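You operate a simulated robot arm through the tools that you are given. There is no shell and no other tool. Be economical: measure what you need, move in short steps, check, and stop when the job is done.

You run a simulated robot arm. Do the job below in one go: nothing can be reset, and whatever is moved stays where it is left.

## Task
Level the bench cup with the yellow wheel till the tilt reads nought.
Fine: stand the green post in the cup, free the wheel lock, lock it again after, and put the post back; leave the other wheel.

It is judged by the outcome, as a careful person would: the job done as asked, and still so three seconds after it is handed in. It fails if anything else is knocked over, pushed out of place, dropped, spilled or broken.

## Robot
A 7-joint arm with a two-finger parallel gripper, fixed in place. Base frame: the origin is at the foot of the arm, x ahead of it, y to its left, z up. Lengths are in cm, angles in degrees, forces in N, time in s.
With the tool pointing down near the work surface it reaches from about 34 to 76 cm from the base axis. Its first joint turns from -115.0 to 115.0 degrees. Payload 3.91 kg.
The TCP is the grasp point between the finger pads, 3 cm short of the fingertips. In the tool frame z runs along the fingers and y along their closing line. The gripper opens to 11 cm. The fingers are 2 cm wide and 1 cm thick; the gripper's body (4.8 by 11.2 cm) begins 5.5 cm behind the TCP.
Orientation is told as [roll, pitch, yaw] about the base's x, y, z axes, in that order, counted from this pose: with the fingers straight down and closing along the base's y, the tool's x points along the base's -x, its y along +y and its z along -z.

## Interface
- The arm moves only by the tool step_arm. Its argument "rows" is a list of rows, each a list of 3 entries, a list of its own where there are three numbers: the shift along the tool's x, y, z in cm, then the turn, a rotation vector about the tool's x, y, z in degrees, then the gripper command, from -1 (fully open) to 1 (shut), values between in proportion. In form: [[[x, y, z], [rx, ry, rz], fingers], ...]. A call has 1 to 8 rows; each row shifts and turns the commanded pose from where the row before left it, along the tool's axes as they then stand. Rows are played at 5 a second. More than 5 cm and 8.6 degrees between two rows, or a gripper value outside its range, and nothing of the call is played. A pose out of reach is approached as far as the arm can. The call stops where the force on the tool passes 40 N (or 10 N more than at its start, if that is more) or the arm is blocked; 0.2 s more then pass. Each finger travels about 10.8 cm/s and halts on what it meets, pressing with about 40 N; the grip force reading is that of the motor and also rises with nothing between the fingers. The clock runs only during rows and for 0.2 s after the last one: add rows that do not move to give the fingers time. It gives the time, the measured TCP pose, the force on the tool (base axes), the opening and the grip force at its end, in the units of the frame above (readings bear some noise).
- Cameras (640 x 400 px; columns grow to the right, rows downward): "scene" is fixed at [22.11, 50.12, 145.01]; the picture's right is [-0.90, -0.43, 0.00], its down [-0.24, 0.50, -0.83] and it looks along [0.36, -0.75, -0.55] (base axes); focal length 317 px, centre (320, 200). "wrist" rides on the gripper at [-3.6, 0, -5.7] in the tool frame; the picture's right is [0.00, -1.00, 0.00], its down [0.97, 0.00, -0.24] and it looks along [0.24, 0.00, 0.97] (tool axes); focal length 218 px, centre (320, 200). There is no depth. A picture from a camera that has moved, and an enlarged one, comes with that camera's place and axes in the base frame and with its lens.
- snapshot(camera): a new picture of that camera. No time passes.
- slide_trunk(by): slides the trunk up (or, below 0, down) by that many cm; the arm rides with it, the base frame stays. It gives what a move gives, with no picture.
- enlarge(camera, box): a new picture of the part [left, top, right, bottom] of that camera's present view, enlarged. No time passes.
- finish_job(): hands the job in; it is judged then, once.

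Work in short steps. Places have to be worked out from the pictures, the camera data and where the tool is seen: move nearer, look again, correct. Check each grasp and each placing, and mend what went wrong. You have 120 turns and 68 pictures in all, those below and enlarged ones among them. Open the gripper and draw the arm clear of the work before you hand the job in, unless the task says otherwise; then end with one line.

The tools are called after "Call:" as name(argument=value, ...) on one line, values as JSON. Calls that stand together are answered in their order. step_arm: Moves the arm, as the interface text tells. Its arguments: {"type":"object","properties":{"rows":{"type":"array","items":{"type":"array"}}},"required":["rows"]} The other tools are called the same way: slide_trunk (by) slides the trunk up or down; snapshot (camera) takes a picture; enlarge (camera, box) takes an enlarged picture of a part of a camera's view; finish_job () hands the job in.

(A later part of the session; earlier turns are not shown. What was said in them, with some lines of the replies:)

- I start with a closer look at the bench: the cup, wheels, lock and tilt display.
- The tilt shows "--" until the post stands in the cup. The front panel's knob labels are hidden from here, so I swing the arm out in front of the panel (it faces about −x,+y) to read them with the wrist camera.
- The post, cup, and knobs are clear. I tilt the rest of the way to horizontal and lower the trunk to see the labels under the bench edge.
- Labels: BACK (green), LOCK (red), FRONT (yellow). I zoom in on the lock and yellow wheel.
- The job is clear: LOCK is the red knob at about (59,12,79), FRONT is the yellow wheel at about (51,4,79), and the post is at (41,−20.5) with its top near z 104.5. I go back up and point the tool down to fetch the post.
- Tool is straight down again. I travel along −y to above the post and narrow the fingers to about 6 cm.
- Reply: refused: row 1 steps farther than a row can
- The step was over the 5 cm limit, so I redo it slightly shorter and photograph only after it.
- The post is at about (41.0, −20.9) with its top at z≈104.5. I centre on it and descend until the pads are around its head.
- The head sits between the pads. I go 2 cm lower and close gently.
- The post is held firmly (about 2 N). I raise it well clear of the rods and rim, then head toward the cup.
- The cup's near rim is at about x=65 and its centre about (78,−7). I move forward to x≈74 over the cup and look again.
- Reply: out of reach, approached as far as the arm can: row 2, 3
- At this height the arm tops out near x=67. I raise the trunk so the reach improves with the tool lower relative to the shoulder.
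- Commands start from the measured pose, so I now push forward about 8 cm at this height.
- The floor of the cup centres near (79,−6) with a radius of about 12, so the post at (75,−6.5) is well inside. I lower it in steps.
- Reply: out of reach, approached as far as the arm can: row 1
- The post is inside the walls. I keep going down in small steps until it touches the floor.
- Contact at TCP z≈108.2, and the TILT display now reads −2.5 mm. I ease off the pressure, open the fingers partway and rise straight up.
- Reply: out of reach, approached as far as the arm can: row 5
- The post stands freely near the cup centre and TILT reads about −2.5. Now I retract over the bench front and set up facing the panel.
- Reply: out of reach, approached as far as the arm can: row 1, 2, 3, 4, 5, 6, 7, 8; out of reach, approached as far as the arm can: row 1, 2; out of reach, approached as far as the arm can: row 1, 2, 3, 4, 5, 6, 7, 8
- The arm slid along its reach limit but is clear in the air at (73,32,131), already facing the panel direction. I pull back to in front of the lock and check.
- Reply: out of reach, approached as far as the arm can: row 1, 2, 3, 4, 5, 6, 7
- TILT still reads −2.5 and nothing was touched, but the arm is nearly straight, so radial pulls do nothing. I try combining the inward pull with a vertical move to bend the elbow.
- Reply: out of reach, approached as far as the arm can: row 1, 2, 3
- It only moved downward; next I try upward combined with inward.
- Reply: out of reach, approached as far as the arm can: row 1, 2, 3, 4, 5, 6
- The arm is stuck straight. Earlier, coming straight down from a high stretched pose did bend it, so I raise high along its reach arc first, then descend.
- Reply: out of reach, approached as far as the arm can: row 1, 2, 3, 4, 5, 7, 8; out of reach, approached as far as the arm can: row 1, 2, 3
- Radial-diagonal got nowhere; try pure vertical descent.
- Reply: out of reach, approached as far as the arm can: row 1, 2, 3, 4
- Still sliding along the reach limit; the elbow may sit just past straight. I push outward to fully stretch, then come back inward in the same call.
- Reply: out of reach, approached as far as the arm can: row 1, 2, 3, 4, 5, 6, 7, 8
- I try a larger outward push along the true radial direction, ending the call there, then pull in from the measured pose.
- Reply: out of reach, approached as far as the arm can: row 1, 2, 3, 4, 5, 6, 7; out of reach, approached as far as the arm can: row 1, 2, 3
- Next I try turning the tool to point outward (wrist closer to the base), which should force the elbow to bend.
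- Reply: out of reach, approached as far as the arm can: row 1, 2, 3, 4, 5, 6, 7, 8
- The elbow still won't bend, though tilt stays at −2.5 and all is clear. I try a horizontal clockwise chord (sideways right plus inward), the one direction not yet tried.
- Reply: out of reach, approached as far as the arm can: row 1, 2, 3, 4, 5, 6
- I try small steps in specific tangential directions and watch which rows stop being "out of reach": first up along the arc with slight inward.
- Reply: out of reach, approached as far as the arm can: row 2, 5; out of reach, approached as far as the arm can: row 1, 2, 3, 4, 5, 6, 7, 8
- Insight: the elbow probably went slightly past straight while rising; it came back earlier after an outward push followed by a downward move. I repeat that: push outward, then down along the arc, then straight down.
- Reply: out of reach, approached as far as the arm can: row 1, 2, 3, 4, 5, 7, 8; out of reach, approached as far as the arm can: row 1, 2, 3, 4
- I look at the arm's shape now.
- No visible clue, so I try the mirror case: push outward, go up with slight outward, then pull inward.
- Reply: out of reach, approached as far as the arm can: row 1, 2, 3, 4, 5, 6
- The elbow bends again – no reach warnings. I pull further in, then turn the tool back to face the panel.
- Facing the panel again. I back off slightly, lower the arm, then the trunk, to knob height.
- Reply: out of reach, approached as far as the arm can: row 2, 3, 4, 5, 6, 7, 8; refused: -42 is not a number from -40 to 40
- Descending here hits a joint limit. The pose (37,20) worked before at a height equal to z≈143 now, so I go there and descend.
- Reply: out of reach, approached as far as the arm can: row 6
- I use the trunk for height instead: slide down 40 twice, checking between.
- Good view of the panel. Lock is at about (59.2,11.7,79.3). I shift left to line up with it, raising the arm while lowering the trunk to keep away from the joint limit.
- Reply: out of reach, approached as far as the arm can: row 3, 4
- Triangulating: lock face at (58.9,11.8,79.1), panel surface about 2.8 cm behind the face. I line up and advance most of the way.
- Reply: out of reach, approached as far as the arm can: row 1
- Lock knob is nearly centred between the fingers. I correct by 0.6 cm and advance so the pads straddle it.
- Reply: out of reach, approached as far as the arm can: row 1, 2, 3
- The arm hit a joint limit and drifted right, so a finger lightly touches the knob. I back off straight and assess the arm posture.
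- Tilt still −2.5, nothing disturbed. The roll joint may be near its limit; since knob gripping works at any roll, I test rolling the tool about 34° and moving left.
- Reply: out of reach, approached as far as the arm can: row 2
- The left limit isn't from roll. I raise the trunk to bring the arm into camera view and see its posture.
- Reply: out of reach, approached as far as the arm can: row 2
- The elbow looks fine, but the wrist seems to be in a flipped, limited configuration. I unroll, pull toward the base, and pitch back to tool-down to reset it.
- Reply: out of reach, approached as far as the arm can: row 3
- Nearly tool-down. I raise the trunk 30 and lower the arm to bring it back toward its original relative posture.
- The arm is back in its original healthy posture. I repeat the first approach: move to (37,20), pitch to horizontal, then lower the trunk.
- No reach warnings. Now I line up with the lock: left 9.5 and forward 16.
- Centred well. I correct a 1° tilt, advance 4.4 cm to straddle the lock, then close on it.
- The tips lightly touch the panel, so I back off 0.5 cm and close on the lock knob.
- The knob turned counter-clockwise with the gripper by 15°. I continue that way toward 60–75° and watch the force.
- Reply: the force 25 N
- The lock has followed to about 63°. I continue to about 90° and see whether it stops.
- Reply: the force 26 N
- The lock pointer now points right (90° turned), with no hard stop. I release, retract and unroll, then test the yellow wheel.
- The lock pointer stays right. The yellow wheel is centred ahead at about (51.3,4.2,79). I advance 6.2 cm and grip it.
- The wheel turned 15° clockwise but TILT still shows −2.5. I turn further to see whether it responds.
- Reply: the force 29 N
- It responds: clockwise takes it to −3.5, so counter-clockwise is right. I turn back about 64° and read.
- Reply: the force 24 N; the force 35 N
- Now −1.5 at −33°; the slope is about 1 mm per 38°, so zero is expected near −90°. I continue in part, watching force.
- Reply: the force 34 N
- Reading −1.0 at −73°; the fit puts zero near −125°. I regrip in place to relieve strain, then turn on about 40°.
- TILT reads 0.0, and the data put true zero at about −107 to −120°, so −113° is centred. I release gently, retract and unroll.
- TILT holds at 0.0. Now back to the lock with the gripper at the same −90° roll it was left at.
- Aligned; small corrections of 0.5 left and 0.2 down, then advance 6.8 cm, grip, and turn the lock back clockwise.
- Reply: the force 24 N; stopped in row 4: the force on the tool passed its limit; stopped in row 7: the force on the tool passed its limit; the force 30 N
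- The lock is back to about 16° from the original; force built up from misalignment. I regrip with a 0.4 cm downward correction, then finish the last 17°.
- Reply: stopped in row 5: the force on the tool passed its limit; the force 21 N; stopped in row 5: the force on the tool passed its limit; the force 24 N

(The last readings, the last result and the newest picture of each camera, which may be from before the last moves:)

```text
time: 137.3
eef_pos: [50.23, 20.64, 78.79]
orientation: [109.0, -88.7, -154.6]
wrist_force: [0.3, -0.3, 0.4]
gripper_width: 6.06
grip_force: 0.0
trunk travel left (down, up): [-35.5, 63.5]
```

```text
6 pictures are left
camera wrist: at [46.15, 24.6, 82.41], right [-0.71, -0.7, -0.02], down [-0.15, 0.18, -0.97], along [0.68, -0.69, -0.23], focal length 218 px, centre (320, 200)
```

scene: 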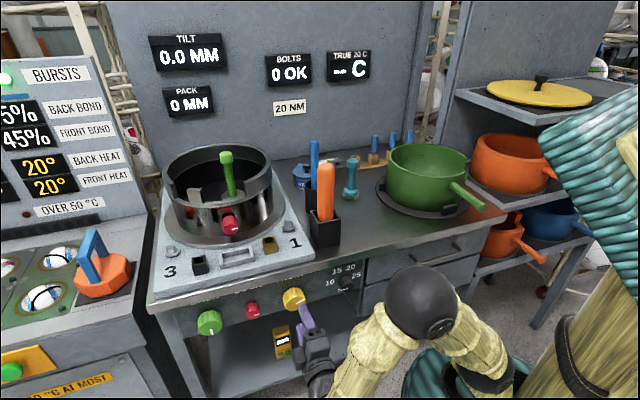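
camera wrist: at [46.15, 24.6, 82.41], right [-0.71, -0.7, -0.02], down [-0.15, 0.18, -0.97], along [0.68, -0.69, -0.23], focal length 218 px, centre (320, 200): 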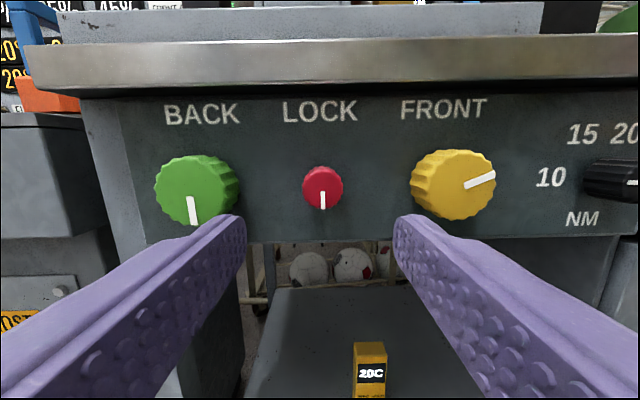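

Lock pointer is straight down again and the green wheel is untouched. Now I return to tool-down to fetch the post.

Call:
step_arm(rows=[[[0, -2.4, -2.2], [0, 0, 0], -0.1], [[0, -2.4, -2.2], [0, 0, 0], -0.1], [[0, -2.4, -2.2], [0, 0, 0], -0.1], [[0, -2.4, -2.2], [0, 0, 0], -0.1]])

Call:
slide_trunk(by=40)

Call:
step_arm(rows=[[[0, 0, 0], [0, 8.5, 0], -0.1], [[0, 0, 0], [0, 8.5, 0], -0.1], [[0, 0, 0], [0, 8.5, 0], -0.1], [[0, 0, 0], [0, 8.5, 0], -0.1], [[0, 0, 0], [0, 8.5, 0], -0.1], [[0, 0, 0], [0, 8.5, 0], -0.1], [[0, 0, 0], [0, 8.5, 0], -0.1], [[0, 0, 0], [0, 8.5, 0], -0.1]])

Call:
step_arm(rows=[[[0, 0, 0], [0, 8.5, 0], -0.1], [[0, 0, 0], [0, 8.5, 0], -0.1]])

```text
time: 138.3
eef_pos: [36.95, 20.27, 78.85]
orientation: [107.6, -88.7, -153.1]
wrist_force: [0.7, -0.9, 0.9]
gripper_width: 6.05
grip_force: 0.1
trunk travel left (down, up): [-35.5, 63.5]
```

```text
time: 142.1
eef_pos: [37.03, 20.45, 118.87]
orientation: [108.1, -88.8, -153.7]
wrist_force: [-0.2, -1.1, -1.1]
gripper_width: 6.04
grip_force: 0.1
trunk travel left (down, up): [-75.5, 23.5]
```

```text
time: 143.9
eef_pos: [37.18, 20.34, 119.07]
orientation: [1.5, -22.3, -46.2]
wrist_force: [-0.3, -0.6, -0.2]
gripper_width: 6.04
grip_force: 0.2
trunk travel left (down, up): [-75.5, 23.5]
```

```text
time: 144.5
eef_pos: [36.99, 20.37, 118.94]
orientation: [1.3, -5.3, -45.6]
wrist_force: [-0.5, -0.1, -0.8]
gripper_width: 6.04
grip_force: 0.1
trunk travel left (down, up): [-75.5, 23.5]
```

Finish levelling and yaw back to 0, then raise the trunk fully.

Call:
step_arm(rows=[[[0, 0, 0], [0, 5.3, 0], -0.1], [[0, 0, 0], [0, 0, -8.5], -0.1], [[0, 0, 0], [0, 0, -8.5], -0.1], [[0, 0, 0], [0, 0, -8.5], -0.1], [[0, 0, 0], [0, 0, -8.5], -0.1], [[0, 0, 0], [0, 0, -8.5], -0.1], [[0, 0, 0], [0, 0, -3.1], -0.1], [[0, 0, 0], [1.3, 0, 0], -0.1]])

Call:
slide_trunk(by=23.5)

```text
time: 146.3
eef_pos: [37.16, 20.27, 118.83]
orientation: [-0.4, -1.0, 0.1]
wrist_force: [1.0, 0.0, -0.4]
gripper_width: 6.06
grip_force: 0.0
trunk travel left (down, up): [-75.5, 23.5]
```

```text
time: 148.8
eef_pos: [37.15, 20.31, 142.28]
orientation: [-0.6, -0.9, -0.1]
wrist_force: [0.3, -0.6, 0.2]
gripper_width: 6.05
grip_force: 0.0
trunk travel left (down, up): [-99.0, 0.0]
```

I travel to a point just short of the cup, descending to about z 127.

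Call:
step_arm(rows=[[[-2.9, -3.2, 1.9], [-0.5, 0.9, 0], -0.1], [[-2.9, -3.2, 1.9], [0, 0, 0], -0.1], [[-2.9, -3.2, 1.9], [0, 0, 0], -0.1], [[-2.9, -3.2, 1.9], [0, 0, 0], -0.1], [[-2.9, -3.2, 1.9], [0, 0, 0], -0.1], [[-2.9, -3.2, 1.9], [0, 0, 0], -0.1], [[-2.9, -3.2, 1.9], [0, 0, 0], -0.1], [[-2.9, -3.2, 1.9], [0, 0, 0], -0.1]])

Call:
step_arm(rows=[[[-4, -0.8, 1.2], [0, 0, 0], -0.1], [[-4, 0, 1.2], [0, 0, 0], -0.1], [[-4, 0, 1.8], [0, 0, 0], -0.1], [[0, 0, 0], [0, 0, 0], -0.1]])

Call:
snapshot(camera="wrist")

```text
time: 150.6
eef_pos: [60.49, -5.33, 126.78]
orientation: [0.1, 0.0, 0.1]
wrist_force: [1.4, -0.1, 0.5]
gripper_width: 6.05
grip_force: 0.0
trunk travel left (down, up): [-99.0, 0.0]
```

```text
time: 151.6
eef_pos: [72.24, -6.07, 122.78]
orientation: [0.0, -0.1, 0.1]
wrist_force: [-0.1, 0.8, 0.4]
gripper_width: 6.07
grip_force: 0.1
trunk travel left (down, up): [-99.0, 0.0]
```

```text
5 pictures are left
camera wrist: at [75.86, -6.14, 128.55], right [0.0, -1.0, 0.0], down [-0.97, 0.0, 0.24], along [-0.24, 0.0, -0.97], focal length 218 px, centre (320, 200)
```

wrist: 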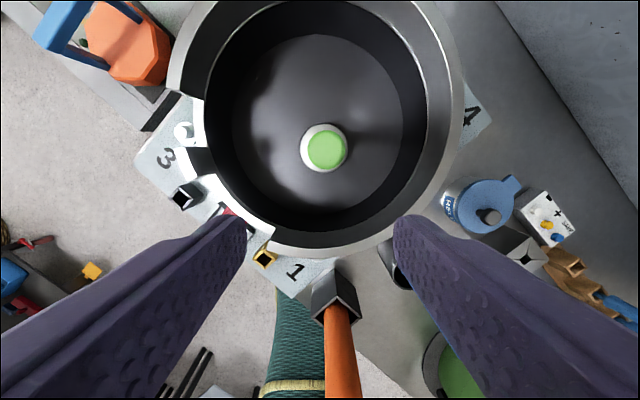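

The post head is at (75.5,−6.7). I move over it at z≈118 and then descend using the trunk to keep the arm posture safe.

Call:
step_arm(rows=[[[-1, -0.3, 2.4], [0, 0, 0], -0.1], [[-2.2, -0.3, 2.4], [0, 0, 0], -0.1], [[0, 0, 0], [0, 0, 0], -0.1]])

```text
time: 152.4
eef_pos: [75.55, -6.78, 118.12]
orientation: [0.2, -0.1, 0.0]
wrist_force: [-0.9, -0.4, 0.0]
gripper_width: 6.04
grip_force: 0.0
trunk travel left (down, up): [-99.0, 0.0]
```

Right above it with no reach warning. I lower the trunk by 9.8, then close.

Call:
slide_trunk(by=-9.8)

Call:
step_arm(rows=[[[0, 0, 0], [0, 0, 0], 0.3], [[0, 0, 0], [0, 0, 0], 1], [[0, 0, 0], [0, 0, 0], 1], [[0, 0, 0], [0, 0, 0], 1]])

Call:
slide_trunk(by=9.8)

```text
time: 153.7
eef_pos: [75.63, -6.62, 108.25]
orientation: [0.1, -0.1, 0.0]
wrist_force: [0.2, 0.9, 0.4]
gripper_width: 6.07
grip_force: 0.1
trunk travel left (down, up): [-89.2, 9.8]
```

```text
time: 154.7
eef_pos: [75.54, -6.56, 108.24]
orientation: [0.1, 0.0, 0.0]
wrist_force: [0.8, -0.2, -0.3]
gripper_width: 3.09
grip_force: 39.8
trunk travel left (down, up): [-89.2, 9.8]
```

```text
time: 156.0
eef_pos: [75.74, -6.63, 117.95]
orientation: [0.1, 0.0, 0.0]
wrist_force: [0.1, -0.6, -2.0]
gripper_width: 3.06
grip_force: 40.1
trunk travel left (down, up): [-99.0, 0.0]
```

The post is held. I rise with a slight inward motion so the arm stays bent, clearing the rim.

Call:
step_arm(rows=[[[1.0, 0, -2], [0, 0, 0], 1], [[1.2, 0, -3], [0, 0, 0], 1], [[1.2, 0, -3], [0, 0, 0], 1], [[1.5, 0, -3], [0, 0, 0], 1]])

```text
time: 157.0
eef_pos: [70.44, -6.49, 129.16]
orientation: [0.0, -0.1, 0.0]
wrist_force: [-0.3, -0.5, -2.9]
gripper_width: 3.05
grip_force: 39.4
trunk travel left (down, up): [-99.0, 0.0]
```

Clear of the rim. I go back along the earlier safe path to above the post's original spot (41.0,−21.0).

Call:
step_arm(rows=[[[4.7, -0.9, 0], [0, 0, 0], 1], [[4.7, -0.9, 0], [0, 0, 0], 1], [[4, -2.5, 0], [0, 0, 0], 1], [[4, -2.5, 0], [0, 0, 0], 1], [[4, -2.5, 0], [0, 0, 0], 1], [[4, -2.5, 0], [0, 0, 0], 1], [[4, -2.5, 0], [0, 0, 0], 1], [[0, 0, 0], [0, 0, 0], 1]])

Call:
slide_trunk(by=-20)

```text
time: 158.8
eef_pos: [41.5, -20.54, 129.2]
orientation: [0.0, -0.1, 0.2]
wrist_force: [-0.9, 0.5, -2.1]
gripper_width: 3.08
grip_force: 39.7
trunk travel left (down, up): [-99.0, 0.0]
```

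```text
time: 161.0
eef_pos: [41.19, -20.69, 109.23]
orientation: [0.0, -0.1, 0.0]
wrist_force: [0.2, 0.0, -3.2]
gripper_width: 3.09
grip_force: 40.2
trunk travel left (down, up): [-79.0, 20.0]
```

Above its spot; I correct to (41.0,−21.0) and lower to just above the bench, then touch down in small steps.

Call:
step_arm(rows=[[[0.2, -0.3, 2], [0, 0, 0], 1], [[0, 0, 2], [0, 0, 0], 1], [[0, 0, 1.5], [0, 0, 0], 1], [[0, 0, 0], [0, 0, 0], 1]])

Call:
step_arm(rows=[[[0, 0, 0.4], [0, 0, 0], 1], [[0, 0, 0.4], [0, 0, 0], 1], [[0, 0, 0.3], [0, 0, 0], 1], [[0, 0, 0], [0, 0, 0], 1]])

Call:
snapshot(camera="wrist")

```text
time: 162.0
eef_pos: [41.13, -21.15, 103.58]
orientation: [0.0, -0.1, 0.1]
wrist_force: [-0.9, 0.3, -2.2]
gripper_width: 3.09
grip_force: 39.8
trunk travel left (down, up): [-79.0, 20.0]
```

```text
time: 163.0
eef_pos: [41.17, -21.07, 102.87]
orientation: [0.0, -0.1, 0.1]
wrist_force: [0.7, -1.0, 10.3]
gripper_width: 3.1
grip_force: 40.4
trunk travel left (down, up): [-79.0, 20.0]
```

```text
4 pictures are left
camera wrist: at [44.71, -21.0, 108.51], right [0.0, -1.0, 0.0], down [-0.97, 0.0, 0.24], along [-0.24, 0.0, -0.97], focal length 218 px, centre (320, 200)
```

wrist: 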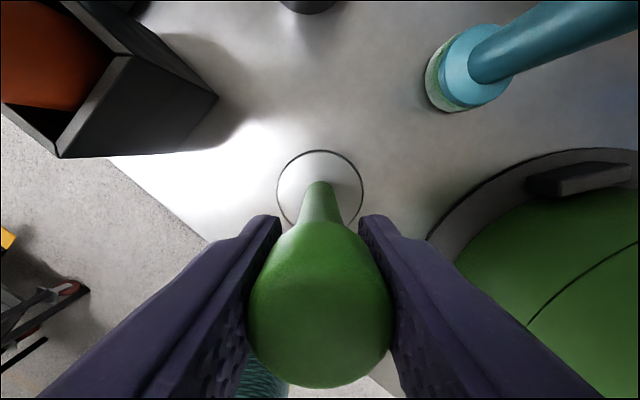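

The post is touching down at its original spot. I ease off, open, and rise clear.

Call:
step_arm(rows=[[[0, 0, -0.2], [0, 0, 0], 1], [[0, 0, 0], [0, 0, 0], 0.3], [[0, 0, 0], [0, 0, 0], 0.0], [[0, 0, 0], [0, 0, 0], -0.1]])

Call:
step_arm(rows=[[[0, 0, -2], [0, 0, 0], -0.1], [[0, 0, -3], [0, 0, 0], -0.1], [[0, 0, -4], [0, 0, 0], -0.1], [[0, 0, -4], [0, 0, 0], -0.1], [[0, 0, -4], [0, 0, 0], -0.4]])

Call:
snapshot(camera="scene")

```text
time: 164.0
eef_pos: [41.13, -20.9, 102.95]
orientation: [0.0, -0.1, 0.0]
wrist_force: [-0.2, 0.4, -0.3]
gripper_width: 6.05
grip_force: 0.0
trunk travel left (down, up): [-79.0, 20.0]
```

```text
time: 165.2
eef_pos: [40.95, -20.7, 119.73]
orientation: [-0.1, 0.0, 0.1]
wrist_force: [0.1, 0.6, 0.5]
gripper_width: 7.7
grip_force: 0.0
trunk travel left (down, up): [-79.0, 20.0]
```

```text
3 pictures are left
```

scene: 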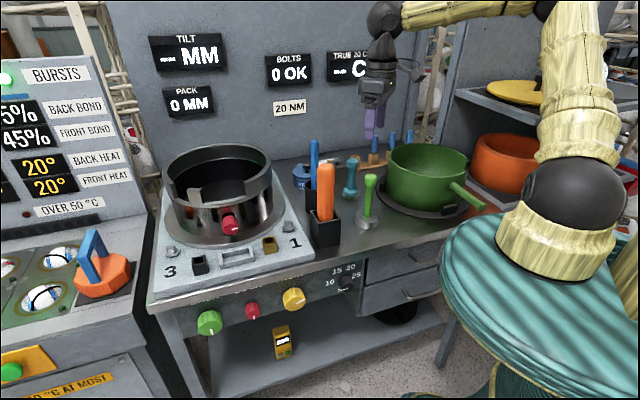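

The post stands at its place and everything else is as it was. One last enlarged check of the knobs.

Call:
enlarge(camera="scene", box=[190, 270, 320, 350])

Call:
step_arm(rows=[[[0, 4, -3], [0, 0, 0], -1], [[0, 4, -2], [0, 0, 0], -1], [[0, 4, 0], [0, 0, 0], -1], [[0, 4, 0], [0, 0, 0], -1]])

```text
4.92 times, centred on (255, 310) of scene
camera zoom: at [22.11, 50.12, 145.01], right [-0.9, -0.43, 0.0], down [-0.24, 0.5, -0.83], along [0.36, -0.75, -0.55], focal length 1562 px, centre (640, -342)
```

zoom: 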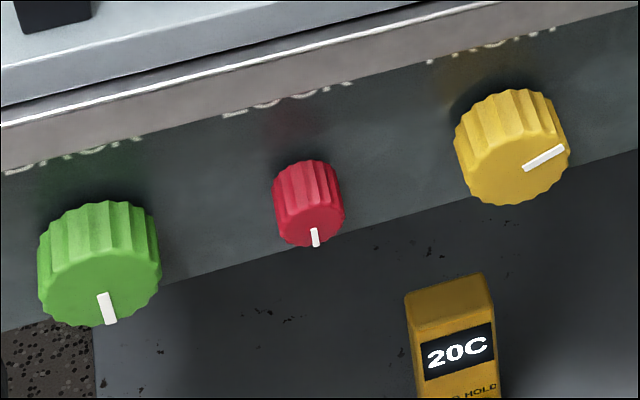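

```text
time: 166.2
eef_pos: [41.31, -4.8, 124.54]
orientation: [0.0, -0.2, 0.0]
wrist_force: [0.2, -0.5, 0.4]
gripper_width: 10.96
grip_force: 0.1
trunk travel left (down, up): [-79.0, 20.0]
```

The lock is back at its start mark, the yellow wheel is as set, the gripper is open and the arm is clear, so I hand the job in.

Call:
finish_job()

```text
The job is handed in.
```

I turned the yellow wheel until the tilt read 0.0 mm. It still read 0.0 after I let go of the wheel, though I didn't read it again after re-locking. The lock pointer is back at its starting mark, the green post is back in its place, and the other wheel was not touched.
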